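You operate a simulated robot arm through the tools that you are given. There is no shell and no other tool. Be economical: measure what you need, move in short steps, check, and stop when the job is done.

You are at the controls of a simulated robot arm. One attempt, no reset.

TASK
Shut the blue tap, then seat the white shower fitting in the outlet.
Fine: the outlet in the shower box, its lid shut again.

Only the result counts: the job must be done as asked and must still hold three seconds after the hand-in. Knocking over, shifting, dropping, spilling or breaking anything else fails it. A push-on lid holds only when it is set on centred and level and pressed home; a screw cap is set on level and turned clockwise until tight.

THE ROBOT
A 7-joint arm with a two-finger parallel gripper on a trunk, on a base that drives. Base frame: it is fixed to the floor where the robot stands at the start and does not move with it; the origin is under the middle of the robot, x ahead of it, y to its left, z up. Units: mm, degrees, N and s.
Its first joint turns from -166.0 to 166.0 degrees. Places, roughly: blue tap [600, 0, 900]; inside of the grey shower outlet [600, 200, 900]; red tap [500, 100, 900]; white shower box lid [700, 100, 1000]. Payload 3.43 kg.
The tool frame sits at the grasp point between the pads (the TCP): z along the fingers, y along the line on which they close. The tips reach 30 mm beyond it. The gripper opens to 94 mm. The fingers are 28 mm wide and 10 mm thick; the gripper's body (50 by 96 mm) begins 55 mm behind the TCP.
Orientation is that of the tool frame in the base frame, as [roll, pitch, yaw] about the fixed x, y, z axes, in that order (R = Rz(yaw) Ry(pitch) Rx(roll)). With the fingers straight down and closing along the base's y, the tool's x points along the base's -x, its y along +y and its z along -z.

THE INTERFACE
- The arm moves only by the tool move_arm. Its argument "plan" is a list of rows, each a list of 7 numbers: the shift along the tool's x, y, z in mm, then the turn, a rotation vector about the tool's x, y, z in degrees, then the finger opening in mm, from 0 to 94. In form: [[dx, dy, dz, ax, ay, az, hand], ...]. A call has 1 to 8 rows; each row shifts and turns the commanded pose from where the row before left it, along the tool's axes as they then stand. Each row takes 0.2 s and may step no farther than 50 mm and 8.6 degrees from the row before; otherwise, or with a gripper value out of range, the whole call is refused. Where a pose cannot be reached the arm comes as near as it can. A force on the tool above 90 N (or 10 N above the force at the start of the call, whichever is more), or a blocked arm, ends the call early, and 0.2 s more pass. The fingers move at their own pace (about 45 mm/s each) and stop on an object; they squeeze with about 36 N. The grip force told is the motor's: it shows also when the fingers shut on nothing. Time passes only in rows, and 0.2 s behind the last, so rows that do not move let the fingers close. The reply holds the time, the measured pose of the TCP, the force on the tool along the base axes, the opening and the grip force, in the units named above and with some noise, with the torque about the TCP (base axes, N m) and any sound that the robot's microphone picked up.
- Cameras (640 x 400 px; columns grow to the right, rows downward): "scene" is now at [30.5, 174.6, 1409.1]; the picture's right is [-0.29, -0.96, 0.00], its down [-0.35, 0.10, -0.93] and it looks along [0.89, -0.27, -0.36] (base axes); focal length 275 px, centre (320, 200). "wrist" rides on the gripper at [76, 14, -102] in the tool frame; the picture's right is [-0.18, 0.98, 0.00], its down [-0.75, -0.14, -0.64] and it looks along [-0.63, -0.12, 0.77] (tool axes); focal length 243 px, centre (320, 200). There is no depth. A picture from a camera that has moved, and an enlarged one, comes with that camera's place and axes in the base frame and with its lens.
- grab_frame(camera): a new picture of that camera. It takes no simulated time.
- base_move(legs): drives the robot by 1 to 6 legs, each [ahead, turn to the left] in mm and degrees, along the robot's own axes; the way and the turn of a leg run together, so that a leg with both is an arc; at most 1500 mm and 180 degrees a leg. The arm and the cameras ride along, it lands a little off, and it stops where it bumps. It gives what a move gives.
- pan_tilt(pan, tilt): turns the head with the scene camera to pan (to the left, within 120 degrees either way) and tilt (down, from -29 to 69), counted from straight ahead of the robot. It gives what a move gives.
- zoom(camera, box): a new picture of the part [left, top, right, bottom] of that camera's present view, enlarged. It takes no simulated time.
- close_job(): hands the job in; it is judged then, once.

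Go step by step. Nothing tells you exact positions but the pictures and the camera data: compare them with the known pose of the tool, close in by small moves and look again before you grip or let go. The budget is 120 turns and 98 pictures, counting those below and the enlarged ones. Unless the task says otherwise, let go and move clear before handing in, and close with one line.

The tools are called as a command line: name --pt "numbers of a row" for each row, then --argument value for the rest, lists and objects as JSON in quotes. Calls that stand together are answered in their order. move_arm: Moves the arm, as the interface text tells. Its arguments: {"type":"object","properties":{"plan":{"type":"array"}},"required":["plan"]} The other tools are called the same way: base_move (legs) drives the base; pan_tilt (pan, tilt) turns the head that bears the scene camera; grab_frame (camera) takes a picture; zoom (camera, box) takes an enlarged picture of a part of a camera's view; close_job () hands the job in.

At the start:

```text
time_s: 0.0
eef_pos: [648.1, -159.7, 1330.8]
ee_rot: [-180.0, 0.0, 179.9]
contact_force: [0.5, -0.7, -0.8]
ft_torque: [0.0, 0.0, 0.0]
gripper_width: 93.8
grasp_force: 0.0
robot x, y, heading: [0.3, -34.5, -0.2]
head pan, tilt: [-16.6, 21.1]
```

scene: 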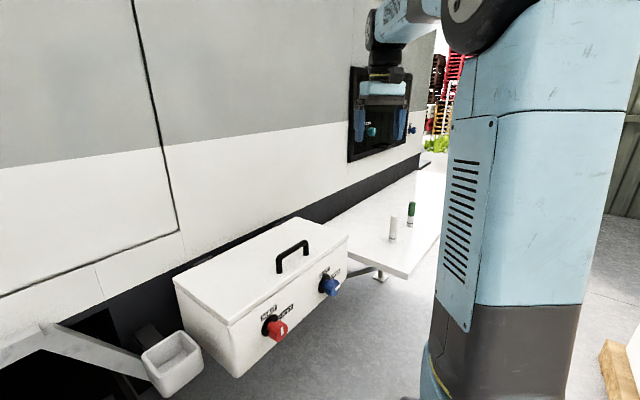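
wrist: 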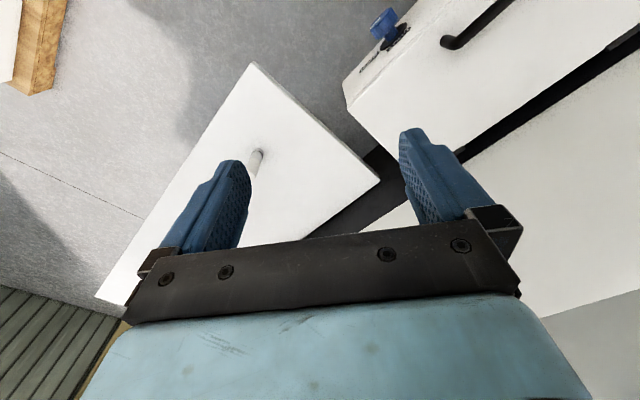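

I see a white shower box with a handled lid, red and blue taps on its front face, and a shelf with a white and a green fitting. I'll look closer at each.

zoom --camera "scene" --box '[160, 200, 360, 325]'

zoom --camera "scene" --box '[340, 180, 440, 242]'

zoom --camera "scene" --box '[250, 255, 360, 324]'

```text
3.20 times, centred on (260, 262) of scene
camera zoom: at [30.5, 174.6, 1409.1], right [-0.29, -0.96, 0.0], down [-0.35, 0.1, -0.93], along [0.89, -0.27, -0.36], focal length 880 px, centre (512, 0)
```

zoom: 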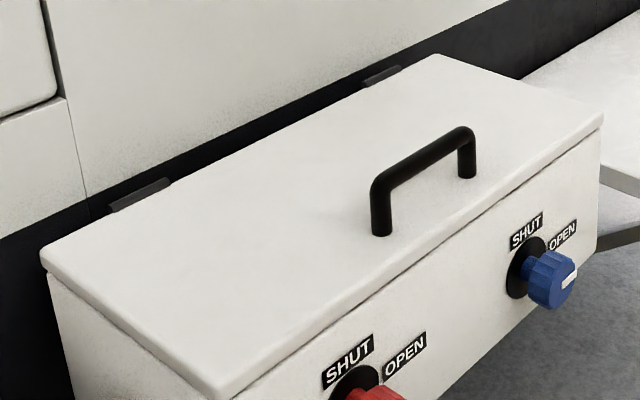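

```text
6.40 times, centred on (390, 211) of scene
camera zoom: at [30.5, 174.6, 1409.1], right [-0.29, -0.96, 0.0], down [-0.35, 0.1, -0.93], along [0.89, -0.27, -0.36], focal length 1760 px, centre (-128, 130)
```

zoom: 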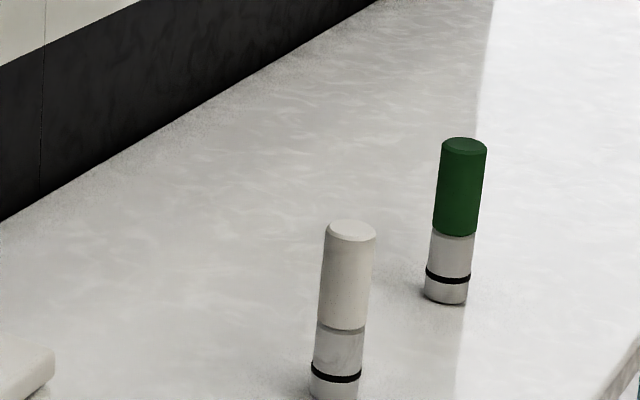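

```text
5.80 times, centred on (305, 290) of scene
camera zoom: at [30.5, 174.6, 1409.1], right [-0.29, -0.96, 0.0], down [-0.35, 0.1, -0.93], along [0.89, -0.27, -0.36], focal length 1594 px, centre (407, -319)
```

zoom: 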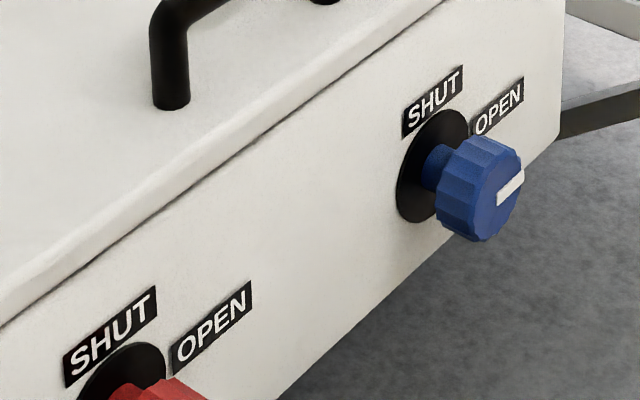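

The blue knob is near (632,-41,897) with its pointer at OPEN. The box faces about 30-35° off my x axis, the shelf top is at z≈862, and the white fitting is near (850,-370). I'll back off a little to make room, then level the tool.

base_move --legs '[[-200, 0]]'

move_arm --pt "0 0 0 0 -8.2 0 94" --pt "0 0 0 0 -8.2 0 94" --pt "0 0 0 0 -8.2 0 94" --pt "0 0 0 0 -8.2 0 94" --pt "0 0 0 0 -8.2 0 94" --pt "0 0 0 0 -8.2 0 94" --pt "0 0 0 0 -8.2 0 94" --pt "0 0 0 0 -8.2 0 94"

move_arm --pt "0 0 0 0 -8.2 0 94" --pt "0 0 0 0 -8.2 0 94" --pt "0 0 0 0 -8.2 0 94" --pt "30 0 0 -8.25 0 0 94" --pt "30 0 0 -8.25 0 0 94" --pt "30 0 0 -8.25 0 0 94" --pt "30 0 0 -8.25 0 0 94" --pt "30 0 0 0 0 0 94"

grab_frame --camera "wrist"

grab_frame --camera "scene"

```text
time_s: 1.6
eef_pos: [447.5, -158.7, 1331.0]
ee_rot: [-180.0, 0.0, 179.9]
contact_force: [1.2, 0.6, 0.4]
ft_torque: [0.02, -0.01, 0.01]
gripper_width: 93.8
grasp_force: 0.1
robot x, y, heading: [-197.5, -35.0, 0.2]
head pan, tilt: [-16.6, 21.1]
```

```text
time_s: 3.4
eef_pos: [447.4, -157.5, 1332.1]
ee_rot: [-180.0, 65.6, 180.0]
contact_force: [0.2, -0.4, -1.1]
ft_torque: [-0.05, 0.01, -0.04]
gripper_width: 94.0
grasp_force: 0.1
robot x, y, heading: [-199.6, -35.6, 0.1]
head pan, tilt: [-16.6, 21.1]
```

```text
time_s: 5.2
eef_pos: [448.3, -157.7, 1181.0]
ee_rot: [-49.3, 89.8, -16.2]
contact_force: [-1.4, -0.3, 0.3]
ft_torque: [-0.05, -0.02, -0.04]
gripper_width: 94.1
grasp_force: 0.1
robot x, y, heading: [-201.1, -33.9, -0.1]
head pan, tilt: [-16.6, 21.1]
```

```text
92 pictures are left
camera wrist: at [356.3, -201.7, 1104.5], right [-0.54, 0.82, 0.18], down [-0.46, -0.47, 0.75], along [0.7, 0.32, 0.63], focal length 243 px, centre (320, 200)
```

wrist: 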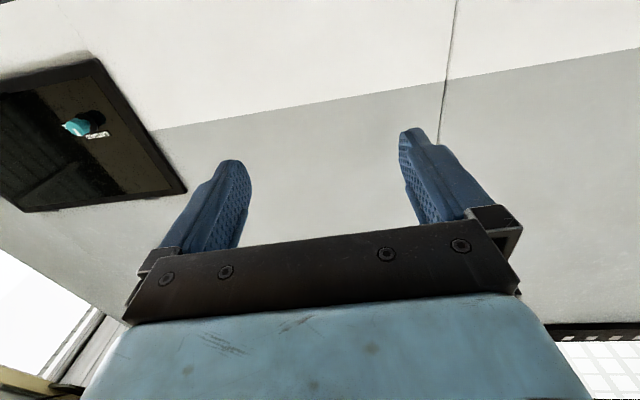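

```text
91 pictures are left
camera scene: at [-170.4, 174.7, 1409.1], right [-0.28, -0.96, 0.0], down [-0.35, 0.1, -0.93], along [0.89, -0.27, -0.36], focal length 275 px, centre (320, 200)
```

scene: 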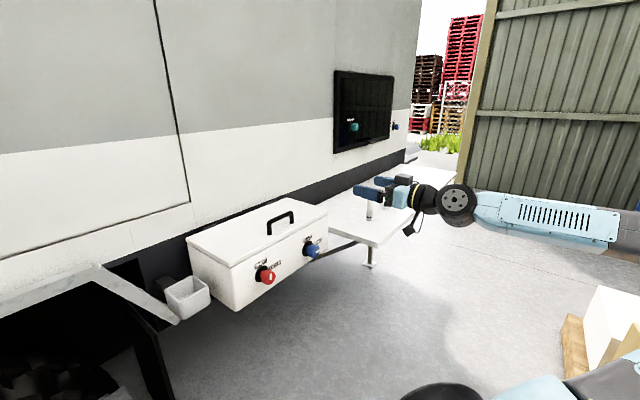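

The arm is level and clear of the box. I'll zoom in from this new viewpoint to fix the knob and box geometry.

zoom --camera "scene" --box '[180, 190, 340, 290]'

zoom --camera "scene" --box '[245, 225, 341, 285]'

```text
4.00 times, centred on (260, 240) of scene
camera zoom: at [-170.4, 174.7, 1409.1], right [-0.28, -0.96, 0.0], down [-0.35, 0.1, -0.93], along [0.89, -0.27, -0.36], focal length 1100 px, centre (560, 40)
```

zoom: 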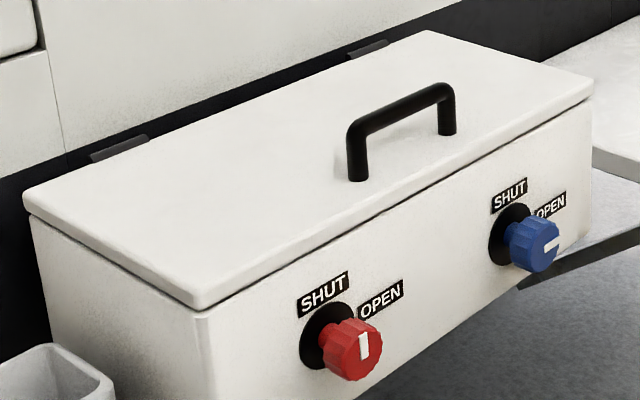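

```text
6.67 times, centred on (293, 255) of scene
camera zoom: at [-170.4, 174.7, 1409.1], right [-0.28, -0.96, 0.0], down [-0.35, 0.1, -0.93], along [0.89, -0.27, -0.36], focal length 1834 px, centre (500, -167)
```

zoom: 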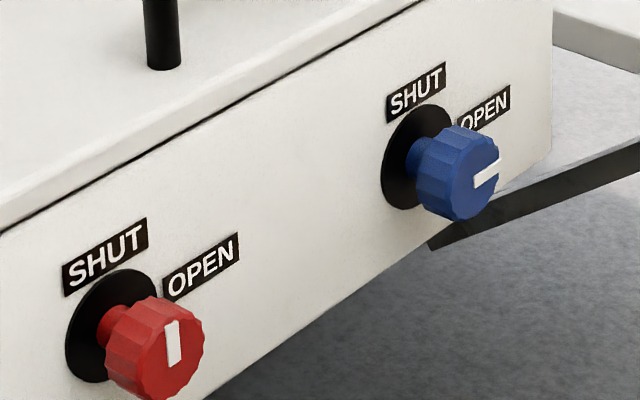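

The box faces about 33°, and the blue pointer needs a quarter turn counter-clockwise seen from the front. I'll lower the tool to knob height at a stand-off and look.

move_arm --pt "46 0 0 0 0 0 94" --pt "46 0 0 0 0 0 94" --pt "46 0 9 0 0 0 94" --pt "46 0 9 0 0 0 94" --pt "46 0 9 0 0 0 94" --pt "46 0 9 0 0 0 94"

grab_frame --camera "wrist"

grab_frame --camera "scene"

```text
time_s: 6.6
eef_pos: [482.3, -137.9, 902.6]
ee_rot: [-32.5, 89.7, 0.4]
contact_force: [0.3, -0.5, 0.7]
ft_torque: [0.02, 0.0, 0.03]
gripper_width: 93.8
grasp_force: 0.0
robot x, y, heading: [-199.4, -30.9, 0.1]
head pan, tilt: [-16.6, 21.1]
```

```text
88 pictures are left
camera wrist: at [389.1, -182.0, 825.7], right [-0.54, 0.82, 0.18], down [-0.46, -0.47, 0.75], along [0.71, 0.32, 0.63], focal length 243 px, centre (320, 200)
```

wrist: 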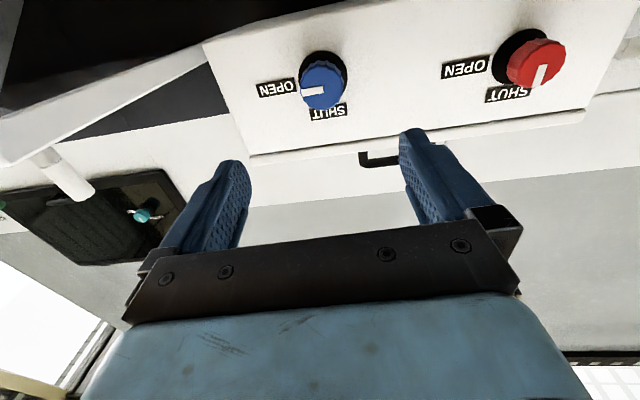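

```text
87 pictures are left
camera scene: at [-170.6, 174.5, 1409.1], right [-0.28, -0.96, 0.0], down [-0.35, 0.1, -0.93], along [0.89, -0.27, -0.36], focal length 275 px, centre (320, 200)
```

scene: 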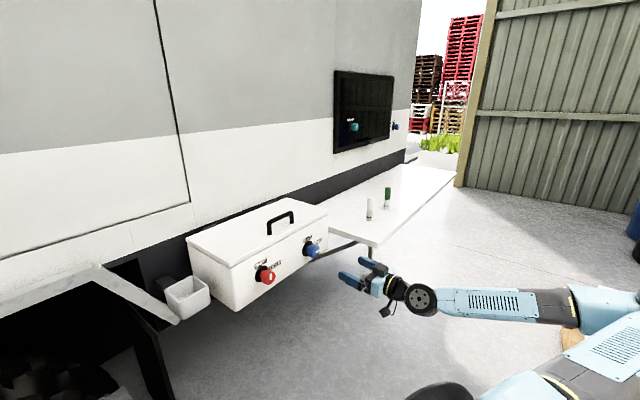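

Triangulation puts the blue knob face near (616,-48,900), red near (503,121,913), and the box normal at about 33.5°. I'll roll the gripper +45° and close part of the gap.

move_arm --pt "0 3 14 0 0 0 94" --pt "0 0 14 0 0 0 94" --pt "0 0 0 0 0 7.5 94" --pt "0 0 0 0 0 7.5 94" --pt "0 0 0 0 0 7.5 94" --pt "0 0 0 0 0 7.5 94" --pt "0 0 20 0 0 7.5 94" --pt "0 0 20 0 0 7.5 94"

grab_frame --camera "wrist"

zoom --camera "scene" --box '[245, 210, 405, 310]'

```text
time_s: 8.4
eef_pos: [534.5, -100.7, 905.8]
ee_rot: [89.9, 45.0, 122.9]
contact_force: [-0.9, -0.6, 0.8]
ft_torque: [0.01, -0.01, 0.02]
gripper_width: 93.9
grasp_force: 0.1
robot x, y, heading: [-198.9, -27.9, 0.2]
head pan, tilt: [-16.6, 21.1]
```

```text
86 pictures are left
camera wrist: at [415.1, -102.0, 861.3], right [-0.31, 0.47, 0.83], down [-0.2, -0.88, 0.43], along [0.93, -0.03, 0.36], focal length 243 px, centre (320, 200)
```

wrist: 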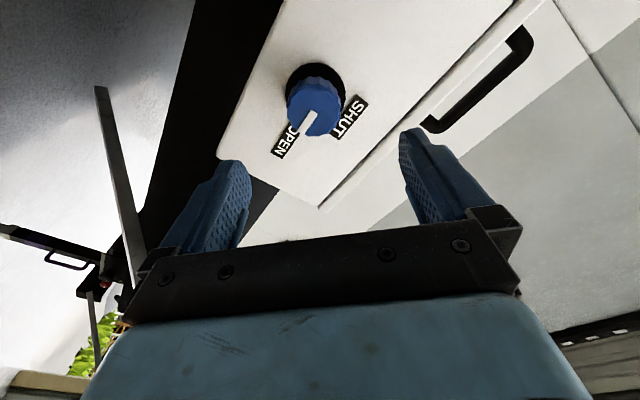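

```text
4.00 times, centred on (325, 260) of scene
camera zoom: at [-170.3, 174.5, 1409.1], right [-0.28, -0.96, 0.0], down [-0.35, 0.1, -0.93], along [0.89, -0.27, -0.36], focal length 1100 px, centre (300, -40)
```

zoom: 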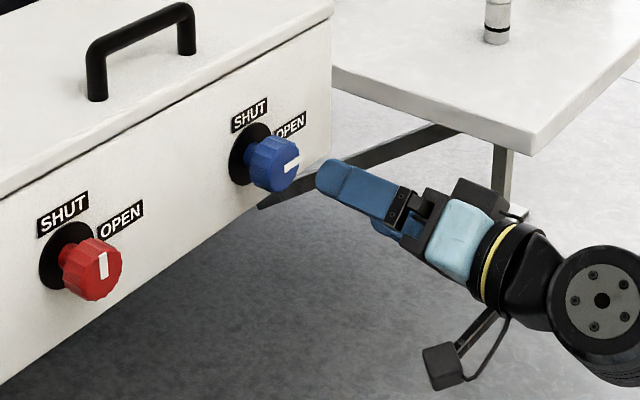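

The knob is nearly on the tool axis. I'll advance 40 mm more, still short of contact, and recheck centring.

move_arm --pt "0 0 20 0 0 0 94" --pt "0 0 20 0 0 0 94"

grab_frame --camera "wrist"

zoom --camera "scene" --box '[285, 225, 365, 275]'

```text
time_s: 9.0
eef_pos: [567.4, -78.5, 903.8]
ee_rot: [89.8, 45.1, 122.8]
contact_force: [0.0, 0.0, 0.5]
ft_torque: [-0.03, 0.02, 0.01]
gripper_width: 93.9
grasp_force: 0.1
robot x, y, heading: [-199.2, -34.8, 0.1]
head pan, tilt: [-16.6, 21.1]
```

```text
84 pictures are left
camera wrist: at [447.2, -79.9, 860.2], right [-0.31, 0.47, 0.82], down [-0.2, -0.88, 0.43], along [0.93, -0.03, 0.37], focal length 243 px, centre (320, 200)
```

wrist: 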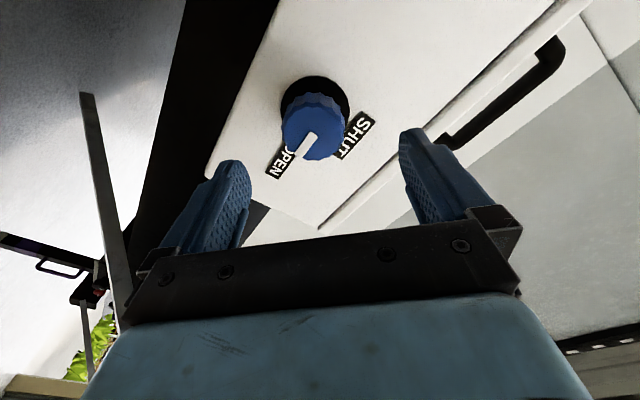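

```text
8.00 times, centred on (325, 250) of scene
camera zoom: at [-170.3, 174.5, 1409.1], right [-0.28, -0.96, 0.0], down [-0.35, 0.1, -0.93], along [0.89, -0.27, -0.36], focal length 2200 px, centre (280, -200)
```

zoom: 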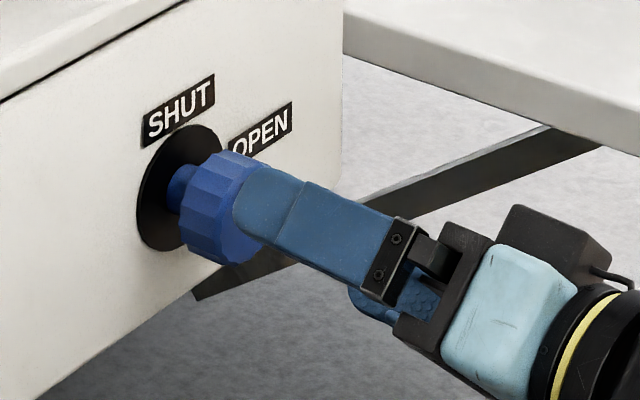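

The face is about 68 mm ahead and the axis needs a ~4 mm drop. I'll advance so the pads straddle the knob, without closing yet.

move_arm --pt "2.5 -3 10 0 0 0 94" --pt "0 0 20 0 0 0 94" --pt "0 0 15 0 0 0 94" --pt "0 0 13 0 0 0 94"

grab_frame --camera "wrist"

zoom --camera "scene" --box '[285, 225, 365, 275]'

```text
time_s: 10.0
eef_pos: [615.8, -47.3, 902.7]
ee_rot: [89.7, 45.1, 122.8]
contact_force: [0.0, -0.7, -0.5]
ft_torque: [0.0, 0.01, -0.01]
gripper_width: 93.9
grasp_force: 0.0
robot x, y, heading: [-198.6, -31.0, 0.1]
head pan, tilt: [-16.6, 21.1]
```

```text
82 pictures are left
camera wrist: at [496.2, -50.0, 857.9], right [-0.31, 0.47, 0.82], down [-0.2, -0.88, 0.43], along [0.93, -0.03, 0.37], focal length 243 px, centre (320, 200)
```

wrist: 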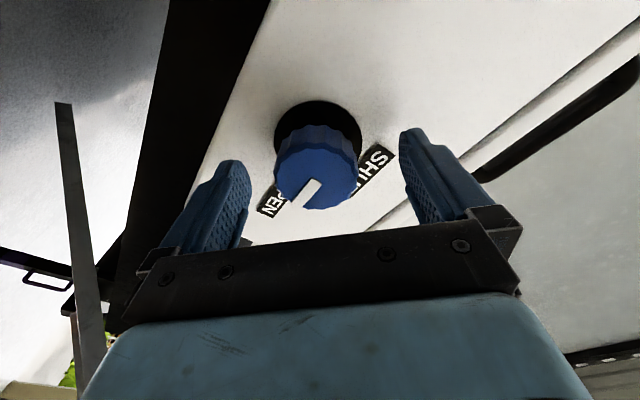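

```text
8.00 times, centred on (325, 250) of scene
camera zoom: at [-170.1, 174.5, 1409.1], right [-0.28, -0.96, 0.0], down [-0.35, 0.1, -0.93], along [0.89, -0.27, -0.36], focal length 2200 px, centre (280, -200)
```

zoom: 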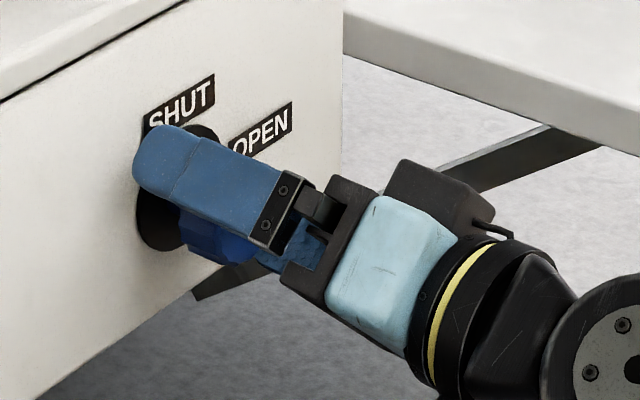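

The knob sits centred between the pads, the face about 9 mm ahead of the TCP. I'll close and begin turning counter-clockwise.

move_arm --pt "0 0 0 0 0 0 40" --pt "0 0 0 0 0 0 25" --pt "0 0 0 0 0 0 25" --pt "0 0 0 0 0 0 25"

grab_frame --camera "wrist"

```text
time_s: 11.0
eef_pos: [616.4, -50.4, 902.2]
ee_rot: [90.0, 45.0, 122.7]
contact_force: [4.8, -7.7, -9.6]
ft_torque: [0.12, -0.15, 0.13]
gripper_width: 46.2
grasp_force: 35.5
robot x, y, heading: [-200.8, -34.4, 0.2]
head pan, tilt: [-16.6, 21.1]
```

```text
80 pictures are left
camera wrist: at [496.9, -50.9, 856.9], right [-0.31, 0.47, 0.82], down [-0.2, -0.88, 0.43], along [0.93, -0.03, 0.36], focal length 243 px, centre (320, 200)
```

wrist: 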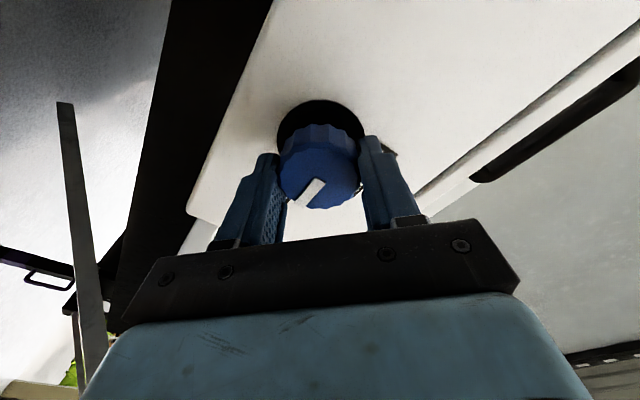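

The grip is firm. I'll turn CCW in steps, easing 1 mm along -y.

move_arm --pt "0 -1 0 0 0 -4 25" --pt "0 0 0 0 0 -8 25" --pt "0 0 0 0 0 -8 25" --pt "0 0 0 0 0 -8 25"

grab_frame --camera "wrist"

```text
time_s: 12.0
eef_pos: [616.3, -48.9, 901.8]
ee_rot: [89.4, 73.2, 122.3]
contact_force: [-6.9, -18.8, -4.7]
ft_torque: [0.26, -0.39, 0.46]
gripper_width: 46.4
grasp_force: 45.1
robot x, y, heading: [-201.0, -34.1, 0.3]
head pan, tilt: [-16.6, 21.1]
```

```text
79 pictures are left
camera wrist: at [512.5, -73.8, 832.3], right [-0.48, 0.74, 0.46], down [-0.35, -0.65, 0.68], along [0.8, 0.17, 0.57], focal length 243 px, centre (320, 200)
```

wrist: 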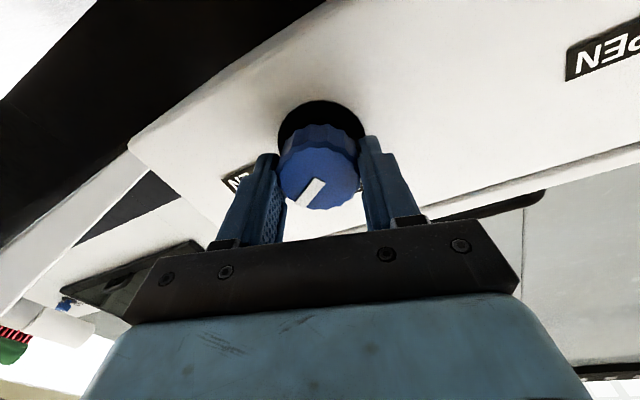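

The knob turns with the hand. Continuing toward 90°.

move_arm --pt "0 0 0 0 0 -8 25" --pt "0 0 0 0 0 -8 25" --pt "0 0 0 0 0 -8 25" --pt "0 0 0 0 0 -8 25" --pt "0 0 0 0 0 -8 25"

move_arm --pt "0 0 0 0 0 -8 25" --pt "0 0 0 0 0 -8 25" --pt "0 0 0 0 0 -6 25" --pt "0 0 0 0 0 0 25"

grab_frame --camera "wrist"

```text
time_s: 13.2
eef_pos: [616.0, -45.9, 902.1]
ee_rot: [-89.4, 66.8, -56.5]
contact_force: [3.6, -9.5, 9.2]
ft_torque: [0.02, -0.06, 0.75]
gripper_width: 46.0
grasp_force: 44.4
robot x, y, heading: [-200.3, -36.2, 0.3]
head pan, tilt: [-16.6, 21.1]
```

```text
time_s: 14.2
eef_pos: [616.8, -47.6, 900.6]
ee_rot: [-89.9, 44.8, -57.1]
contact_force: [4.3, -10.3, 4.0]
ft_torque: [0.45, 0.68, 0.35]
gripper_width: 46.2
grasp_force: 45.1
robot x, y, heading: [-199.6, -33.8, 0.3]
head pan, tilt: [-16.6, 21.1]
```

```text
78 pictures are left
camera wrist: at [555.6, -140.0, 835.6], right [-0.45, 0.69, -0.57], down [-0.78, 0.02, 0.63], along [0.45, 0.72, 0.53], focal length 243 px, centre (320, 200)
```

wrist: 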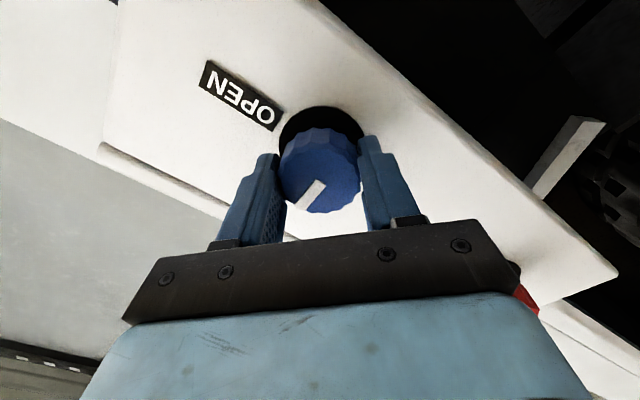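

The hand has turned 90° and torque is rising at the stop. I'll release, back off, and check the pointer.

move_arm --pt "0 0 0 0 0 0 94" --pt "0 0 0 0 0 0 94" --pt "0 0 0 0 0 0 94" --pt "0 0 -30 0 0 0 94" --pt "0 0 -40 0 0 0 94" --pt "0 0 -40 0 0 0 94" --pt "0 0 -40 0 0 0 94"

zoom --camera "scene" --box '[245, 210, 405, 310]'

grab_frame --camera "wrist"

```text
time_s: 15.8
eef_pos: [491.8, -128.7, 902.9]
ee_rot: [-89.8, 44.9, -56.8]
contact_force: [0.6, 0.0, 0.2]
ft_torque: [0.04, 0.0, -0.02]
gripper_width: 94.4
grasp_force: 0.1
robot x, y, heading: [-201.7, -34.6, -0.0]
head pan, tilt: [-16.6, 21.1]
```

```text
4.00 times, centred on (325, 260) of scene
camera zoom: at [-169.5, 174.6, 1409.1], right [-0.28, -0.96, 0.0], down [-0.35, 0.1, -0.93], along [0.89, -0.26, -0.36], focal length 1100 px, centre (300, -40)
```

zoom: 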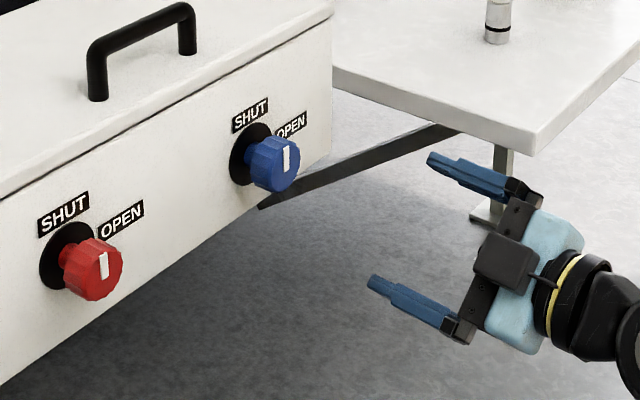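

```text
76 pictures are left
camera wrist: at [429.8, -220.9, 838.8], right [-0.45, 0.69, -0.57], down [-0.78, 0.01, 0.63], along [0.44, 0.72, 0.53], focal length 243 px, centre (320, 200)
```

wrist: 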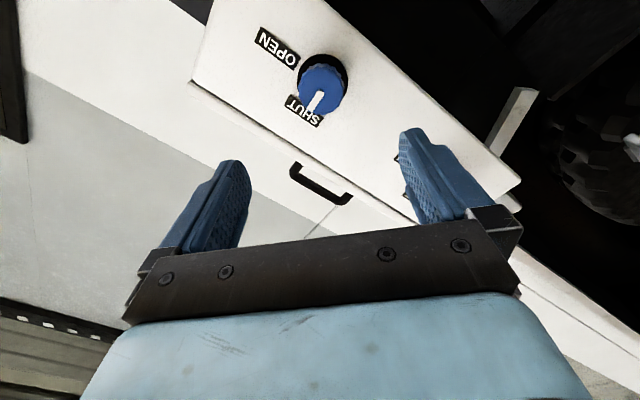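

The blue tap now reads SHUT. Next is the lid: I'll inspect its hinges, the handle and the wall clearance.

zoom --camera "scene" --box '[240, 185, 336, 245]'

zoom --camera "scene" --box '[180, 205, 276, 265]'

```text
6.67 times, centred on (288, 215) of scene
camera zoom: at [-169.5, 174.6, 1409.1], right [-0.28, -0.96, 0.0], down [-0.35, 0.1, -0.93], along [0.89, -0.26, -0.36], focal length 1834 px, centre (533, 100)
```

zoom: 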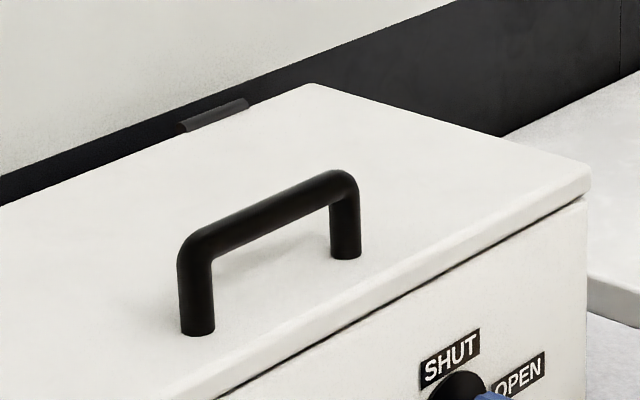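

```text
6.67 times, centred on (228, 235) of scene
camera zoom: at [-169.5, 174.6, 1409.1], right [-0.28, -0.96, 0.0], down [-0.35, 0.1, -0.93], along [0.89, -0.26, -0.36], focal length 1834 px, centre (933, -33)
```

zoom: 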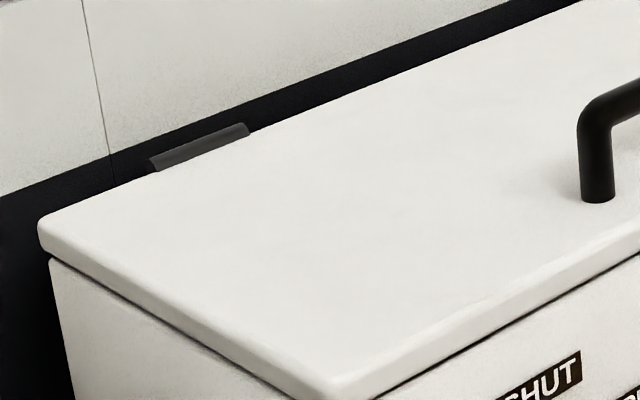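

The lid hinges at the back. I plan to grip the bar with the tool parallel to the lid, one finger under the bar, and swing it up. First I'll raise, roll to a vertical closing direction, and drive a little nearer.

move_arm --pt "0 0 0 0 0 -7.5 94" --pt "0 0 0 0 0 -7.5 94" --pt "0 0 0 0 0 -7.5 94" --pt "0 0 0 0 0 -7.5 94" --pt "0 0 0 0 0 -7.5 94" --pt "0 -40 0 0 0 -7.5 94" --pt "0 -45 0 0 0 0 94" --pt "0 -45 0 0 0 0 94"

base_move --legs '[[150, 0]]'

grab_frame --camera "wrist"

grab_frame --camera "scene"

```text
time_s: 17.6
eef_pos: [497.5, -132.7, 1028.8]
ee_rot: [-90.0, 0.0, -57.0]
contact_force: [1.4, -1.1, -0.3]
ft_torque: [-0.02, -0.01, 0.0]
gripper_width: 94.0
grasp_force: 0.0
robot x, y, heading: [-197.6, -31.4, 0.0]
head pan, tilt: [-16.6, 21.1]
```

```text
time_s: 19.0
eef_pos: [648.9, -130.4, 1027.8]
ee_rot: [-89.9, 0.0, -56.9]
contact_force: [0.0, -1.1, 0.3]
ft_torque: [0.0, -0.02, 0.03]
gripper_width: 94.0
grasp_force: 0.1
robot x, y, heading: [-51.5, -33.8, 0.3]
head pan, tilt: [-16.6, 21.1]
```

```text
73 pictures are left
camera wrist: at [605.5, -249.8, 1012.9], right [-0.1, 0.15, -0.98], down [-0.95, 0.28, 0.14], along [0.3, 0.95, 0.12], focal length 243 px, centre (320, 200)
```

wrist: 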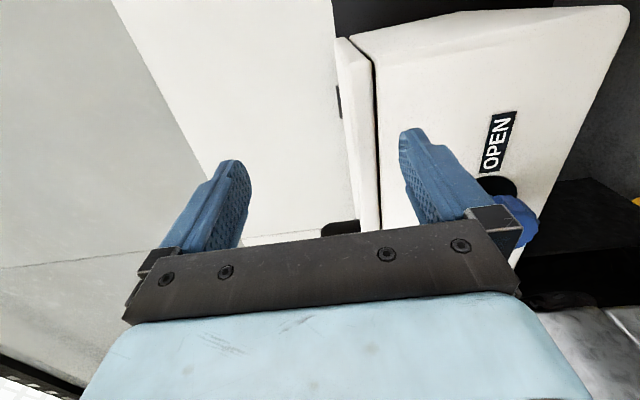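

```text
72 pictures are left
camera scene: at [-19.8, 174.7, 1409.1], right [-0.28, -0.96, 0.0], down [-0.35, 0.1, -0.93], along [0.89, -0.26, -0.36], focal length 275 px, centre (320, 200)
```

scene: 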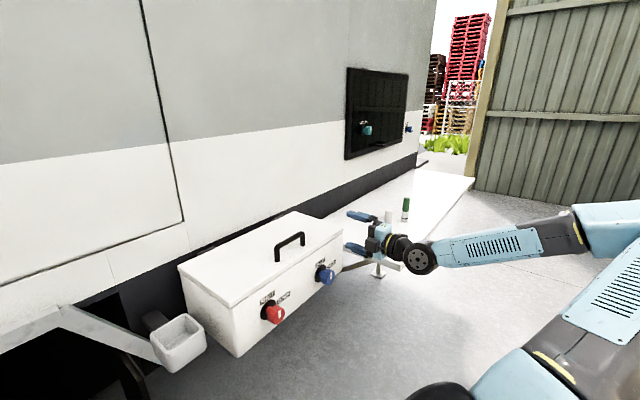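

The bar is near (654,64,1023). I'll shift left in front of it, tips about 50 mm short, and view it from the side.

move_arm --pt "-40 0 0 0 0 0 94" --pt "-40 0 0 0 0 0 94" --pt "-40 0 10 0 0 0 94" --pt "-40 0 10 0 0 0 94"

grab_frame --camera "wrist"

zoom --camera "scene" --box '[220, 195, 380, 295]'

```text
time_s: 19.9
eef_pos: [620.0, -31.5, 1028.8]
ee_rot: [-90.4, 0.1, -57.9]
contact_force: [-49.2, -43.4, 11.0]
ft_torque: [-1.88, 1.98, 0.53]
gripper_width: 87.6
grasp_force: 0.0
out of reach, approached as far as the arm can: row 3, 4
robot x, y, heading: [-45.6, -34.0, 0.3]
head pan, tilt: [-16.6, 21.1]
stopped in row 4: the force on the tool passed its limit at 145 N (the readings are from after the stop); the commanded pose is now the measured one
```

```text
71 pictures are left
camera wrist: at [574.7, -149.5, 1014.4], right [-0.1, 0.15, -0.98], down [-0.94, 0.3, 0.15], along [0.32, 0.94, 0.11], focal length 243 px, centre (320, 200)
```

wrist: 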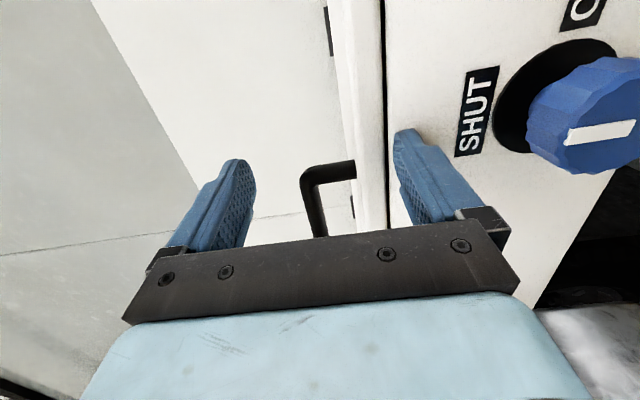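

```text
4.00 times, centred on (300, 245) of scene
camera zoom: at [-23.1, 172.9, 1409.5], right [-0.28, -0.96, 0.0], down [-0.34, 0.1, -0.93], along [0.9, -0.26, -0.36], focal length 1100 px, centre (400, 20)
```

zoom: 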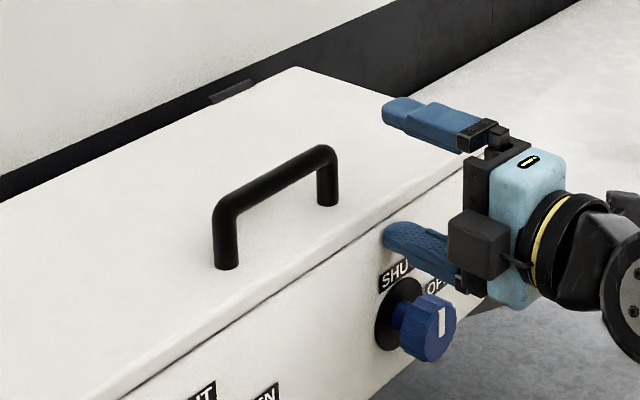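

The lower finger touched the box front because the arm couldn't fold that close. I'll back off at once, then drive the base back for room.

move_arm --pt "10 0 -20 0 0 0 94" --pt "20 0 -20 0 0 0 94"

base_move --legs '[[-150, 0]]'

zoom --camera "scene" --box '[180, 190, 340, 290]'

```text
time_s: 20.5
eef_pos: [611.6, -75.1, 1027.7]
ee_rot: [-90.4, -0.2, -57.7]
contact_force: [0.8, 0.9, 0.8]
ft_torque: [0.01, 0.03, -0.02]
gripper_width: 94.1
grasp_force: 0.0
out of reach, approached as far as the arm can: row 1
robot x, y, heading: [-48.1, -38.2, 0.2]
head pan, tilt: [-16.6, 21.1]
```

```text
time_s: 21.9
eef_pos: [461.0, -75.8, 1026.7]
ee_rot: [-90.4, 0.0, -57.7]
contact_force: [-0.1, -0.3, 0.4]
ft_torque: [0.04, -0.02, 0.04]
gripper_width: 93.9
grasp_force: 0.0
robot x, y, heading: [-203.9, -38.2, 0.3]
head pan, tilt: [-16.6, 21.1]
```

```text
4.00 times, centred on (260, 240) of scene
camera zoom: at [-171.4, 174.1, 1409.1], right [-0.28, -0.96, 0.0], down [-0.35, 0.1, -0.93], along [0.9, -0.26, -0.36], focal length 1100 px, centre (560, 40)
```

zoom: 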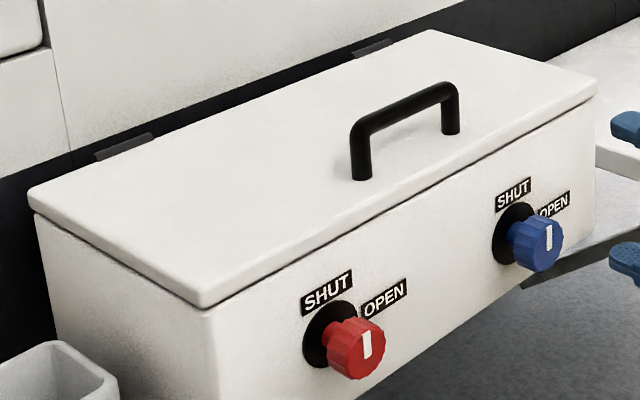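

Backed off, and box and taps look untouched. I'll approach higher, with a narrower opening, to 80 mm before the bar and take a side look.

move_arm --pt "0 -15 20 0 0 0 50" --pt "-4 -15 40 0 0 0 40" --pt "-5 0 40 0 0 0 40" --pt "-5 0 40 0 0 0 40" --pt "0 0 18 0 0 0 40"

grab_frame --camera "wrist"

zoom --camera "scene" --box '[240, 190, 352, 260]'

```text
time_s: 23.1
eef_pos: [585.4, 24.3, 1058.3]
ee_rot: [-90.4, 0.0, -57.7]
contact_force: [0.8, -0.4, -0.1]
ft_torque: [0.01, 0.02, -0.01]
gripper_width: 40.1
grasp_force: 0.0
robot x, y, heading: [-195.4, -36.1, 0.4]
head pan, tilt: [-16.6, 21.1]
```

```text
68 pictures are left
camera wrist: at [540.7, -95.2, 1044.2], right [-0.1, 0.15, -0.98], down [-0.94, 0.29, 0.15], along [0.31, 0.94, 0.11], focal length 243 px, centre (320, 200)
```

wrist: 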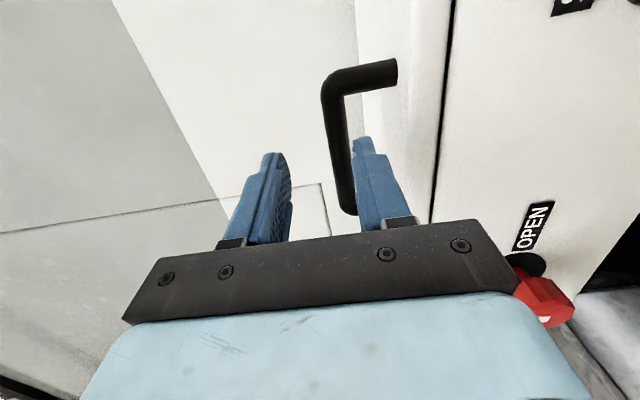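

```text
5.71 times, centred on (296, 225) of scene
camera zoom: at [-171.5, 174.0, 1409.1], right [-0.28, -0.96, 0.0], down [-0.35, 0.1, -0.93], along [0.9, -0.26, -0.36], focal length 1572 px, centre (457, 57)
```

zoom: 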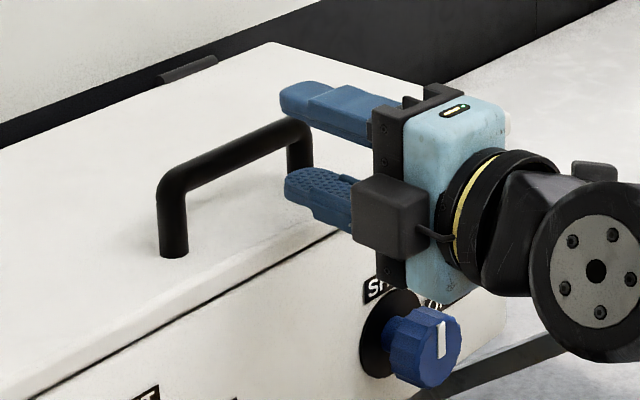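

Refining from this view: the bar is about 58 mm ahead with its centre near z 1043, and the lid top is around 1000. I'll align and step in halfway.

move_arm --pt "-7 7 0 0 -1.5 0 40" --pt "-7 6 10 0 0 0 40" --pt "0 0 15 0 0 0 40"

grab_frame --camera "wrist"

zoom --camera "scene" --box '[240, 190, 352, 260]'

```text
time_s: 23.9
eef_pos: [597.5, 48.1, 1042.7]
ee_rot: [-90.4, 0.0, -56.1]
contact_force: [-0.2, -0.2, 0.1]
ft_torque: [0.02, -0.01, 0.0]
gripper_width: 39.7
grasp_force: 0.1
robot x, y, heading: [-197.7, -36.0, 0.2]
head pan, tilt: [-16.6, 21.1]
```

```text
66 pictures are left
camera wrist: at [557.0, -72.8, 1029.8], right [-0.11, 0.15, -0.98], down [-0.95, 0.27, 0.15], along [0.29, 0.95, 0.11], focal length 243 px, centre (320, 200)
```

wrist: 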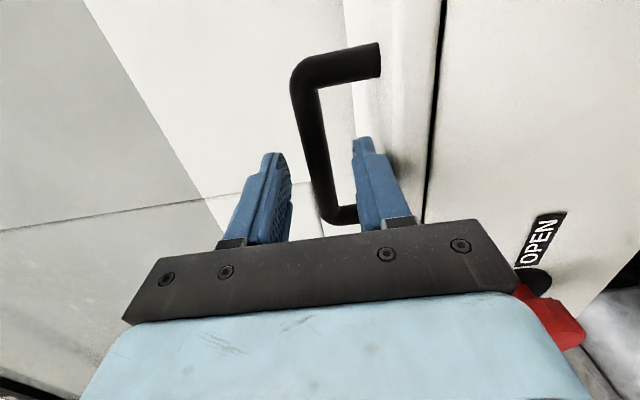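

```text
5.71 times, centred on (296, 225) of scene
camera zoom: at [-171.3, 174.1, 1409.1], right [-0.28, -0.96, 0.0], down [-0.35, 0.1, -0.93], along [0.9, -0.26, -0.36], focal length 1572 px, centre (457, 57)
```

zoom: 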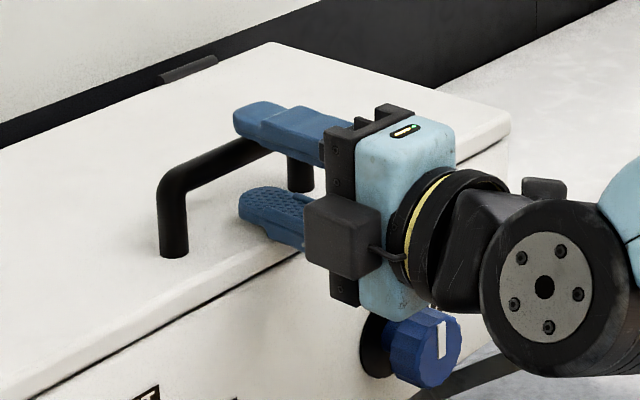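

The bar is centred between the fingers, about 30 mm ahead. I'll advance 22 mm and close on it.

move_arm --pt "0 1 11 0 0 0 40" --pt "0 1 11 0 0 0 40" --pt "0 0 0 0 0 0 5" --pt "0 0 0 0 0 0 5" --pt "0 0 0 0 0 0 5"

grab_frame --camera "wrist"

zoom --camera "scene" --box '[240, 190, 352, 260]'

```text
time_s: 25.1
eef_pos: [618.7, 58.0, 1043.0]
ee_rot: [-90.2, 0.0, -56.1]
contact_force: [9.9, -1.0, 26.1]
ft_torque: [0.24, -0.12, -0.23]
gripper_width: 19.7
grasp_force: 12.8
robot x, y, heading: [-197.1, -34.1, 0.3]
head pan, tilt: [-16.6, 21.1]
```

```text
64 pictures are left
camera wrist: at [576.6, -61.1, 1028.8], right [-0.1, 0.15, -0.98], down [-0.95, 0.27, 0.14], along [0.29, 0.95, 0.11], focal length 243 px, centre (320, 200)
```

wrist: 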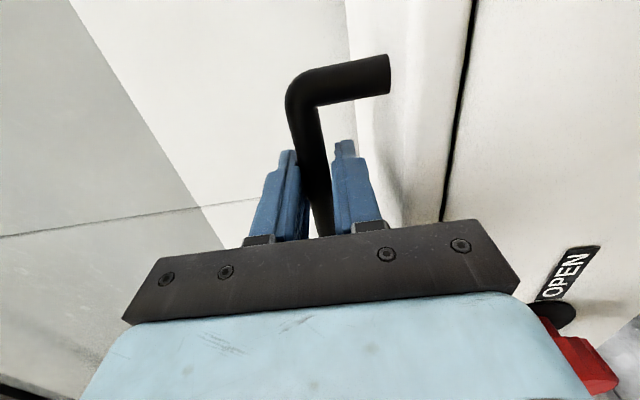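

```text
5.71 times, centred on (296, 225) of scene
camera zoom: at [-171.8, 174.0, 1409.2], right [-0.28, -0.96, 0.0], down [-0.35, 0.1, -0.93], along [0.9, -0.26, -0.36], focal length 1572 px, centre (457, 57)
```

zoom: 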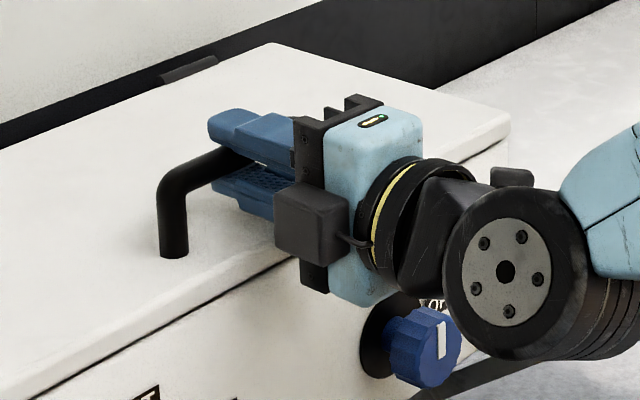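

The bar is gripped. I'll swing the lid about its hinge in 5° steps, tool turning with it, and watch the force.

move_arm --pt "0 -2 0 0 0 0 5" --pt "0 -16 4.9 -5 0 0 5" --pt "0 -16 4.9 -5 0 0 5"

grab_frame --camera "scene"

```text
time_s: 25.9
eef_pos: [626.4, 66.4, 1075.7]
ee_rot: [-100.5, -0.1, -56.2]
contact_force: [-19.0, -16.1, 8.7]
ft_torque: [-0.76, -0.77, 0.19]
gripper_width: 16.1
grasp_force: 45.1
robot x, y, heading: [-199.0, -34.6, 0.3]
head pan, tilt: [-16.6, 21.1]
```

```text
62 pictures are left
camera scene: at [-172.8, 173.4, 1409.3], right [-0.28, -0.96, 0.0], down [-0.35, 0.1, -0.93], along [0.9, -0.26, -0.36], focal length 275 px, centre (320, 200)
```

scene: 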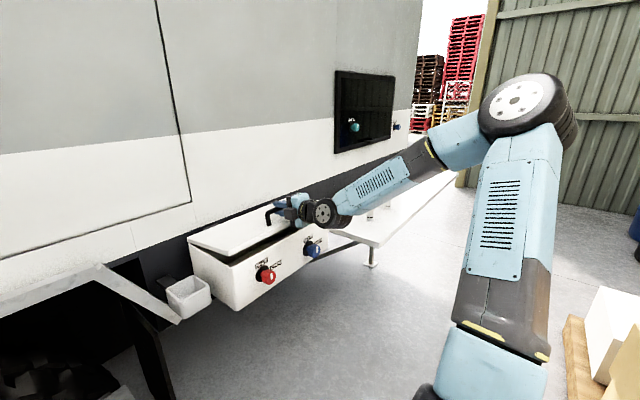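

The lid is rising about 10° cleanly. I'll continue with slightly less forward motion.

move_arm --pt "0 -16 2 -5 0 0 5" --pt "0 -16 3.5 -5 0 0 5" --pt "0 -16 3.5 -5 0 0 5" --pt "0 -16 3.5 -5 0 0 5"

zoom --camera "scene" --box '[160, 150, 384, 290]'

```text
time_s: 26.9
eef_pos: [652.4, 85.1, 1133.2]
ee_rot: [-120.5, -0.1, -56.0]
contact_force: [-10.0, 8.5, 1.2]
ft_torque: [-0.97, -0.79, 0.45]
gripper_width: 16.2
grasp_force: 44.3
robot x, y, heading: [-197.7, -30.8, 0.2]
head pan, tilt: [-16.6, 21.1]
```

```text
2.86 times, centred on (272, 220) of scene
camera zoom: at [-171.9, 174.6, 1409.1], right [-0.28, -0.96, 0.0], down [-0.35, 0.1, -0.93], along [0.9, -0.26, -0.36], focal length 786 px, centre (457, 143)
```

zoom: 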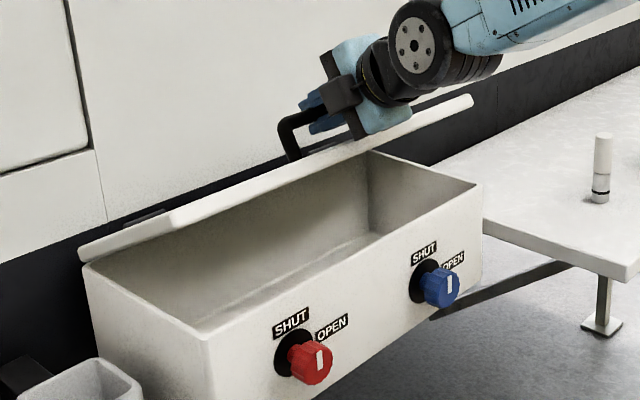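

The lid is at about 30° with low forces. Continuing.

move_arm --pt "0 -16 3.5 -5 0 0 5" --pt "0 -16 3.5 -5 0 0 5" --pt "0 -16 3.5 -5 0 0 5" --pt "0 -16 3.5 -5 0 0 5"

grab_frame --camera "wrist"

zoom --camera "scene" --box '[160, 130, 384, 270]'

```text
time_s: 27.9
eef_pos: [692.8, 112.6, 1176.2]
ee_rot: [-140.5, 0.0, -56.0]
contact_force: [-15.0, 23.9, 1.4]
ft_torque: [-0.27, -0.33, 1.35]
gripper_width: 16.2
grasp_force: 45.2
robot x, y, heading: [-200.1, -36.8, 0.6]
head pan, tilt: [-16.6, 21.1]
```

```text
60 pictures are left
camera wrist: at [673.5, 7.1, 1244.9], right [-0.73, -0.27, -0.63], down [-0.67, 0.46, 0.59], along [0.13, 0.85, -0.52], focal length 243 px, centre (320, 200)
```

wrist: 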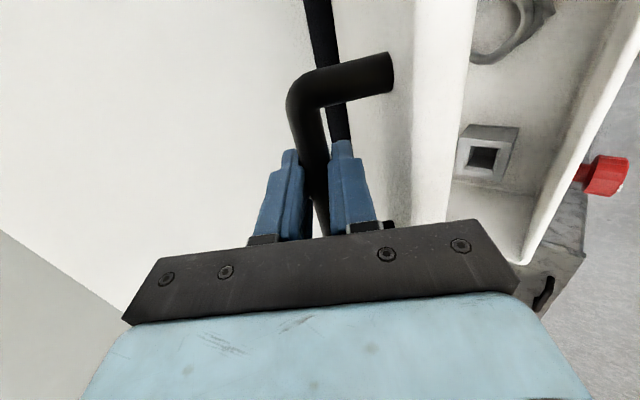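

```text
2.86 times, centred on (272, 200) of scene
camera zoom: at [-172.3, 175.4, 1408.9], right [-0.28, -0.96, 0.0], down [-0.35, 0.1, -0.93], along [0.9, -0.26, -0.36], focal length 786 px, centre (457, 200)
```

zoom: 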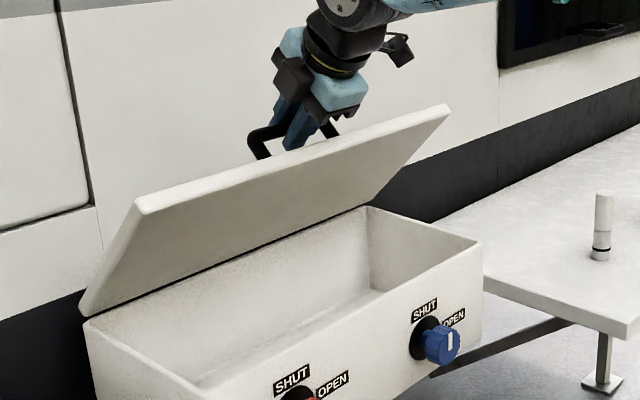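

At 50° now, and I can see the grey square outlet inside the left end. Continuing to about 70°, easing the sideways load.

move_arm --pt "-1 -16 3.5 -5 0 0 5" --pt "-1 -16 3.5 -5 0 0 5" --pt "0 -16 3.5 -5 0 0 5" --pt "0 -16 3.5 -5 0 0 5"

grab_frame --camera "wrist"

zoom --camera "scene" --box '[160, 130, 384, 270]'

```text
time_s: 28.9
eef_pos: [743.0, 147.7, 1201.3]
ee_rot: [-160.2, -0.1, -56.0]
contact_force: [-17.4, 14.8, 37.1]
ft_torque: [-0.16, -0.35, 1.12]
gripper_width: 16.3
grasp_force: 44.8
robot x, y, heading: [-198.8, -33.6, 0.2]
head pan, tilt: [-16.6, 21.1]
```

```text
58 pictures are left
camera wrist: at [747.1, 58.1, 1291.9], right [-0.87, -0.36, -0.33], down [-0.49, 0.58, 0.65], along [-0.04, 0.73, -0.68], focal length 243 px, centre (320, 200)
```

wrist: 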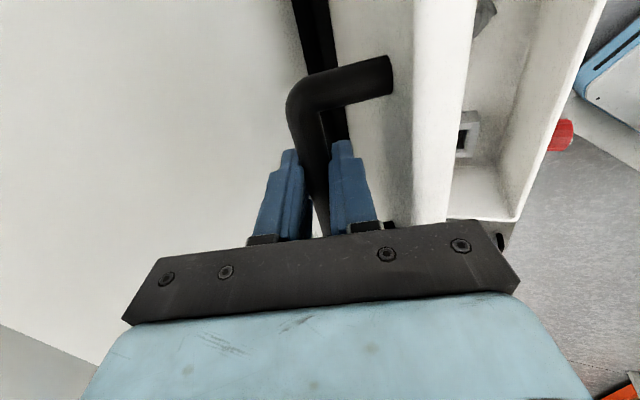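

```text
2.86 times, centred on (272, 200) of scene
camera zoom: at [-174.5, 174.7, 1409.1], right [-0.28, -0.96, 0.0], down [-0.34, 0.1, -0.93], along [0.9, -0.26, -0.36], focal length 786 px, centre (457, 200)
```

zoom: 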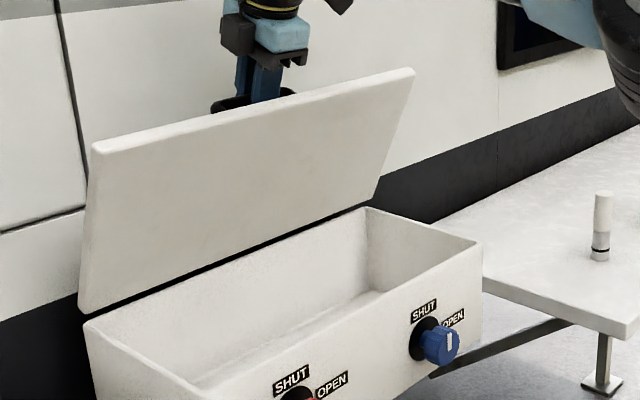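

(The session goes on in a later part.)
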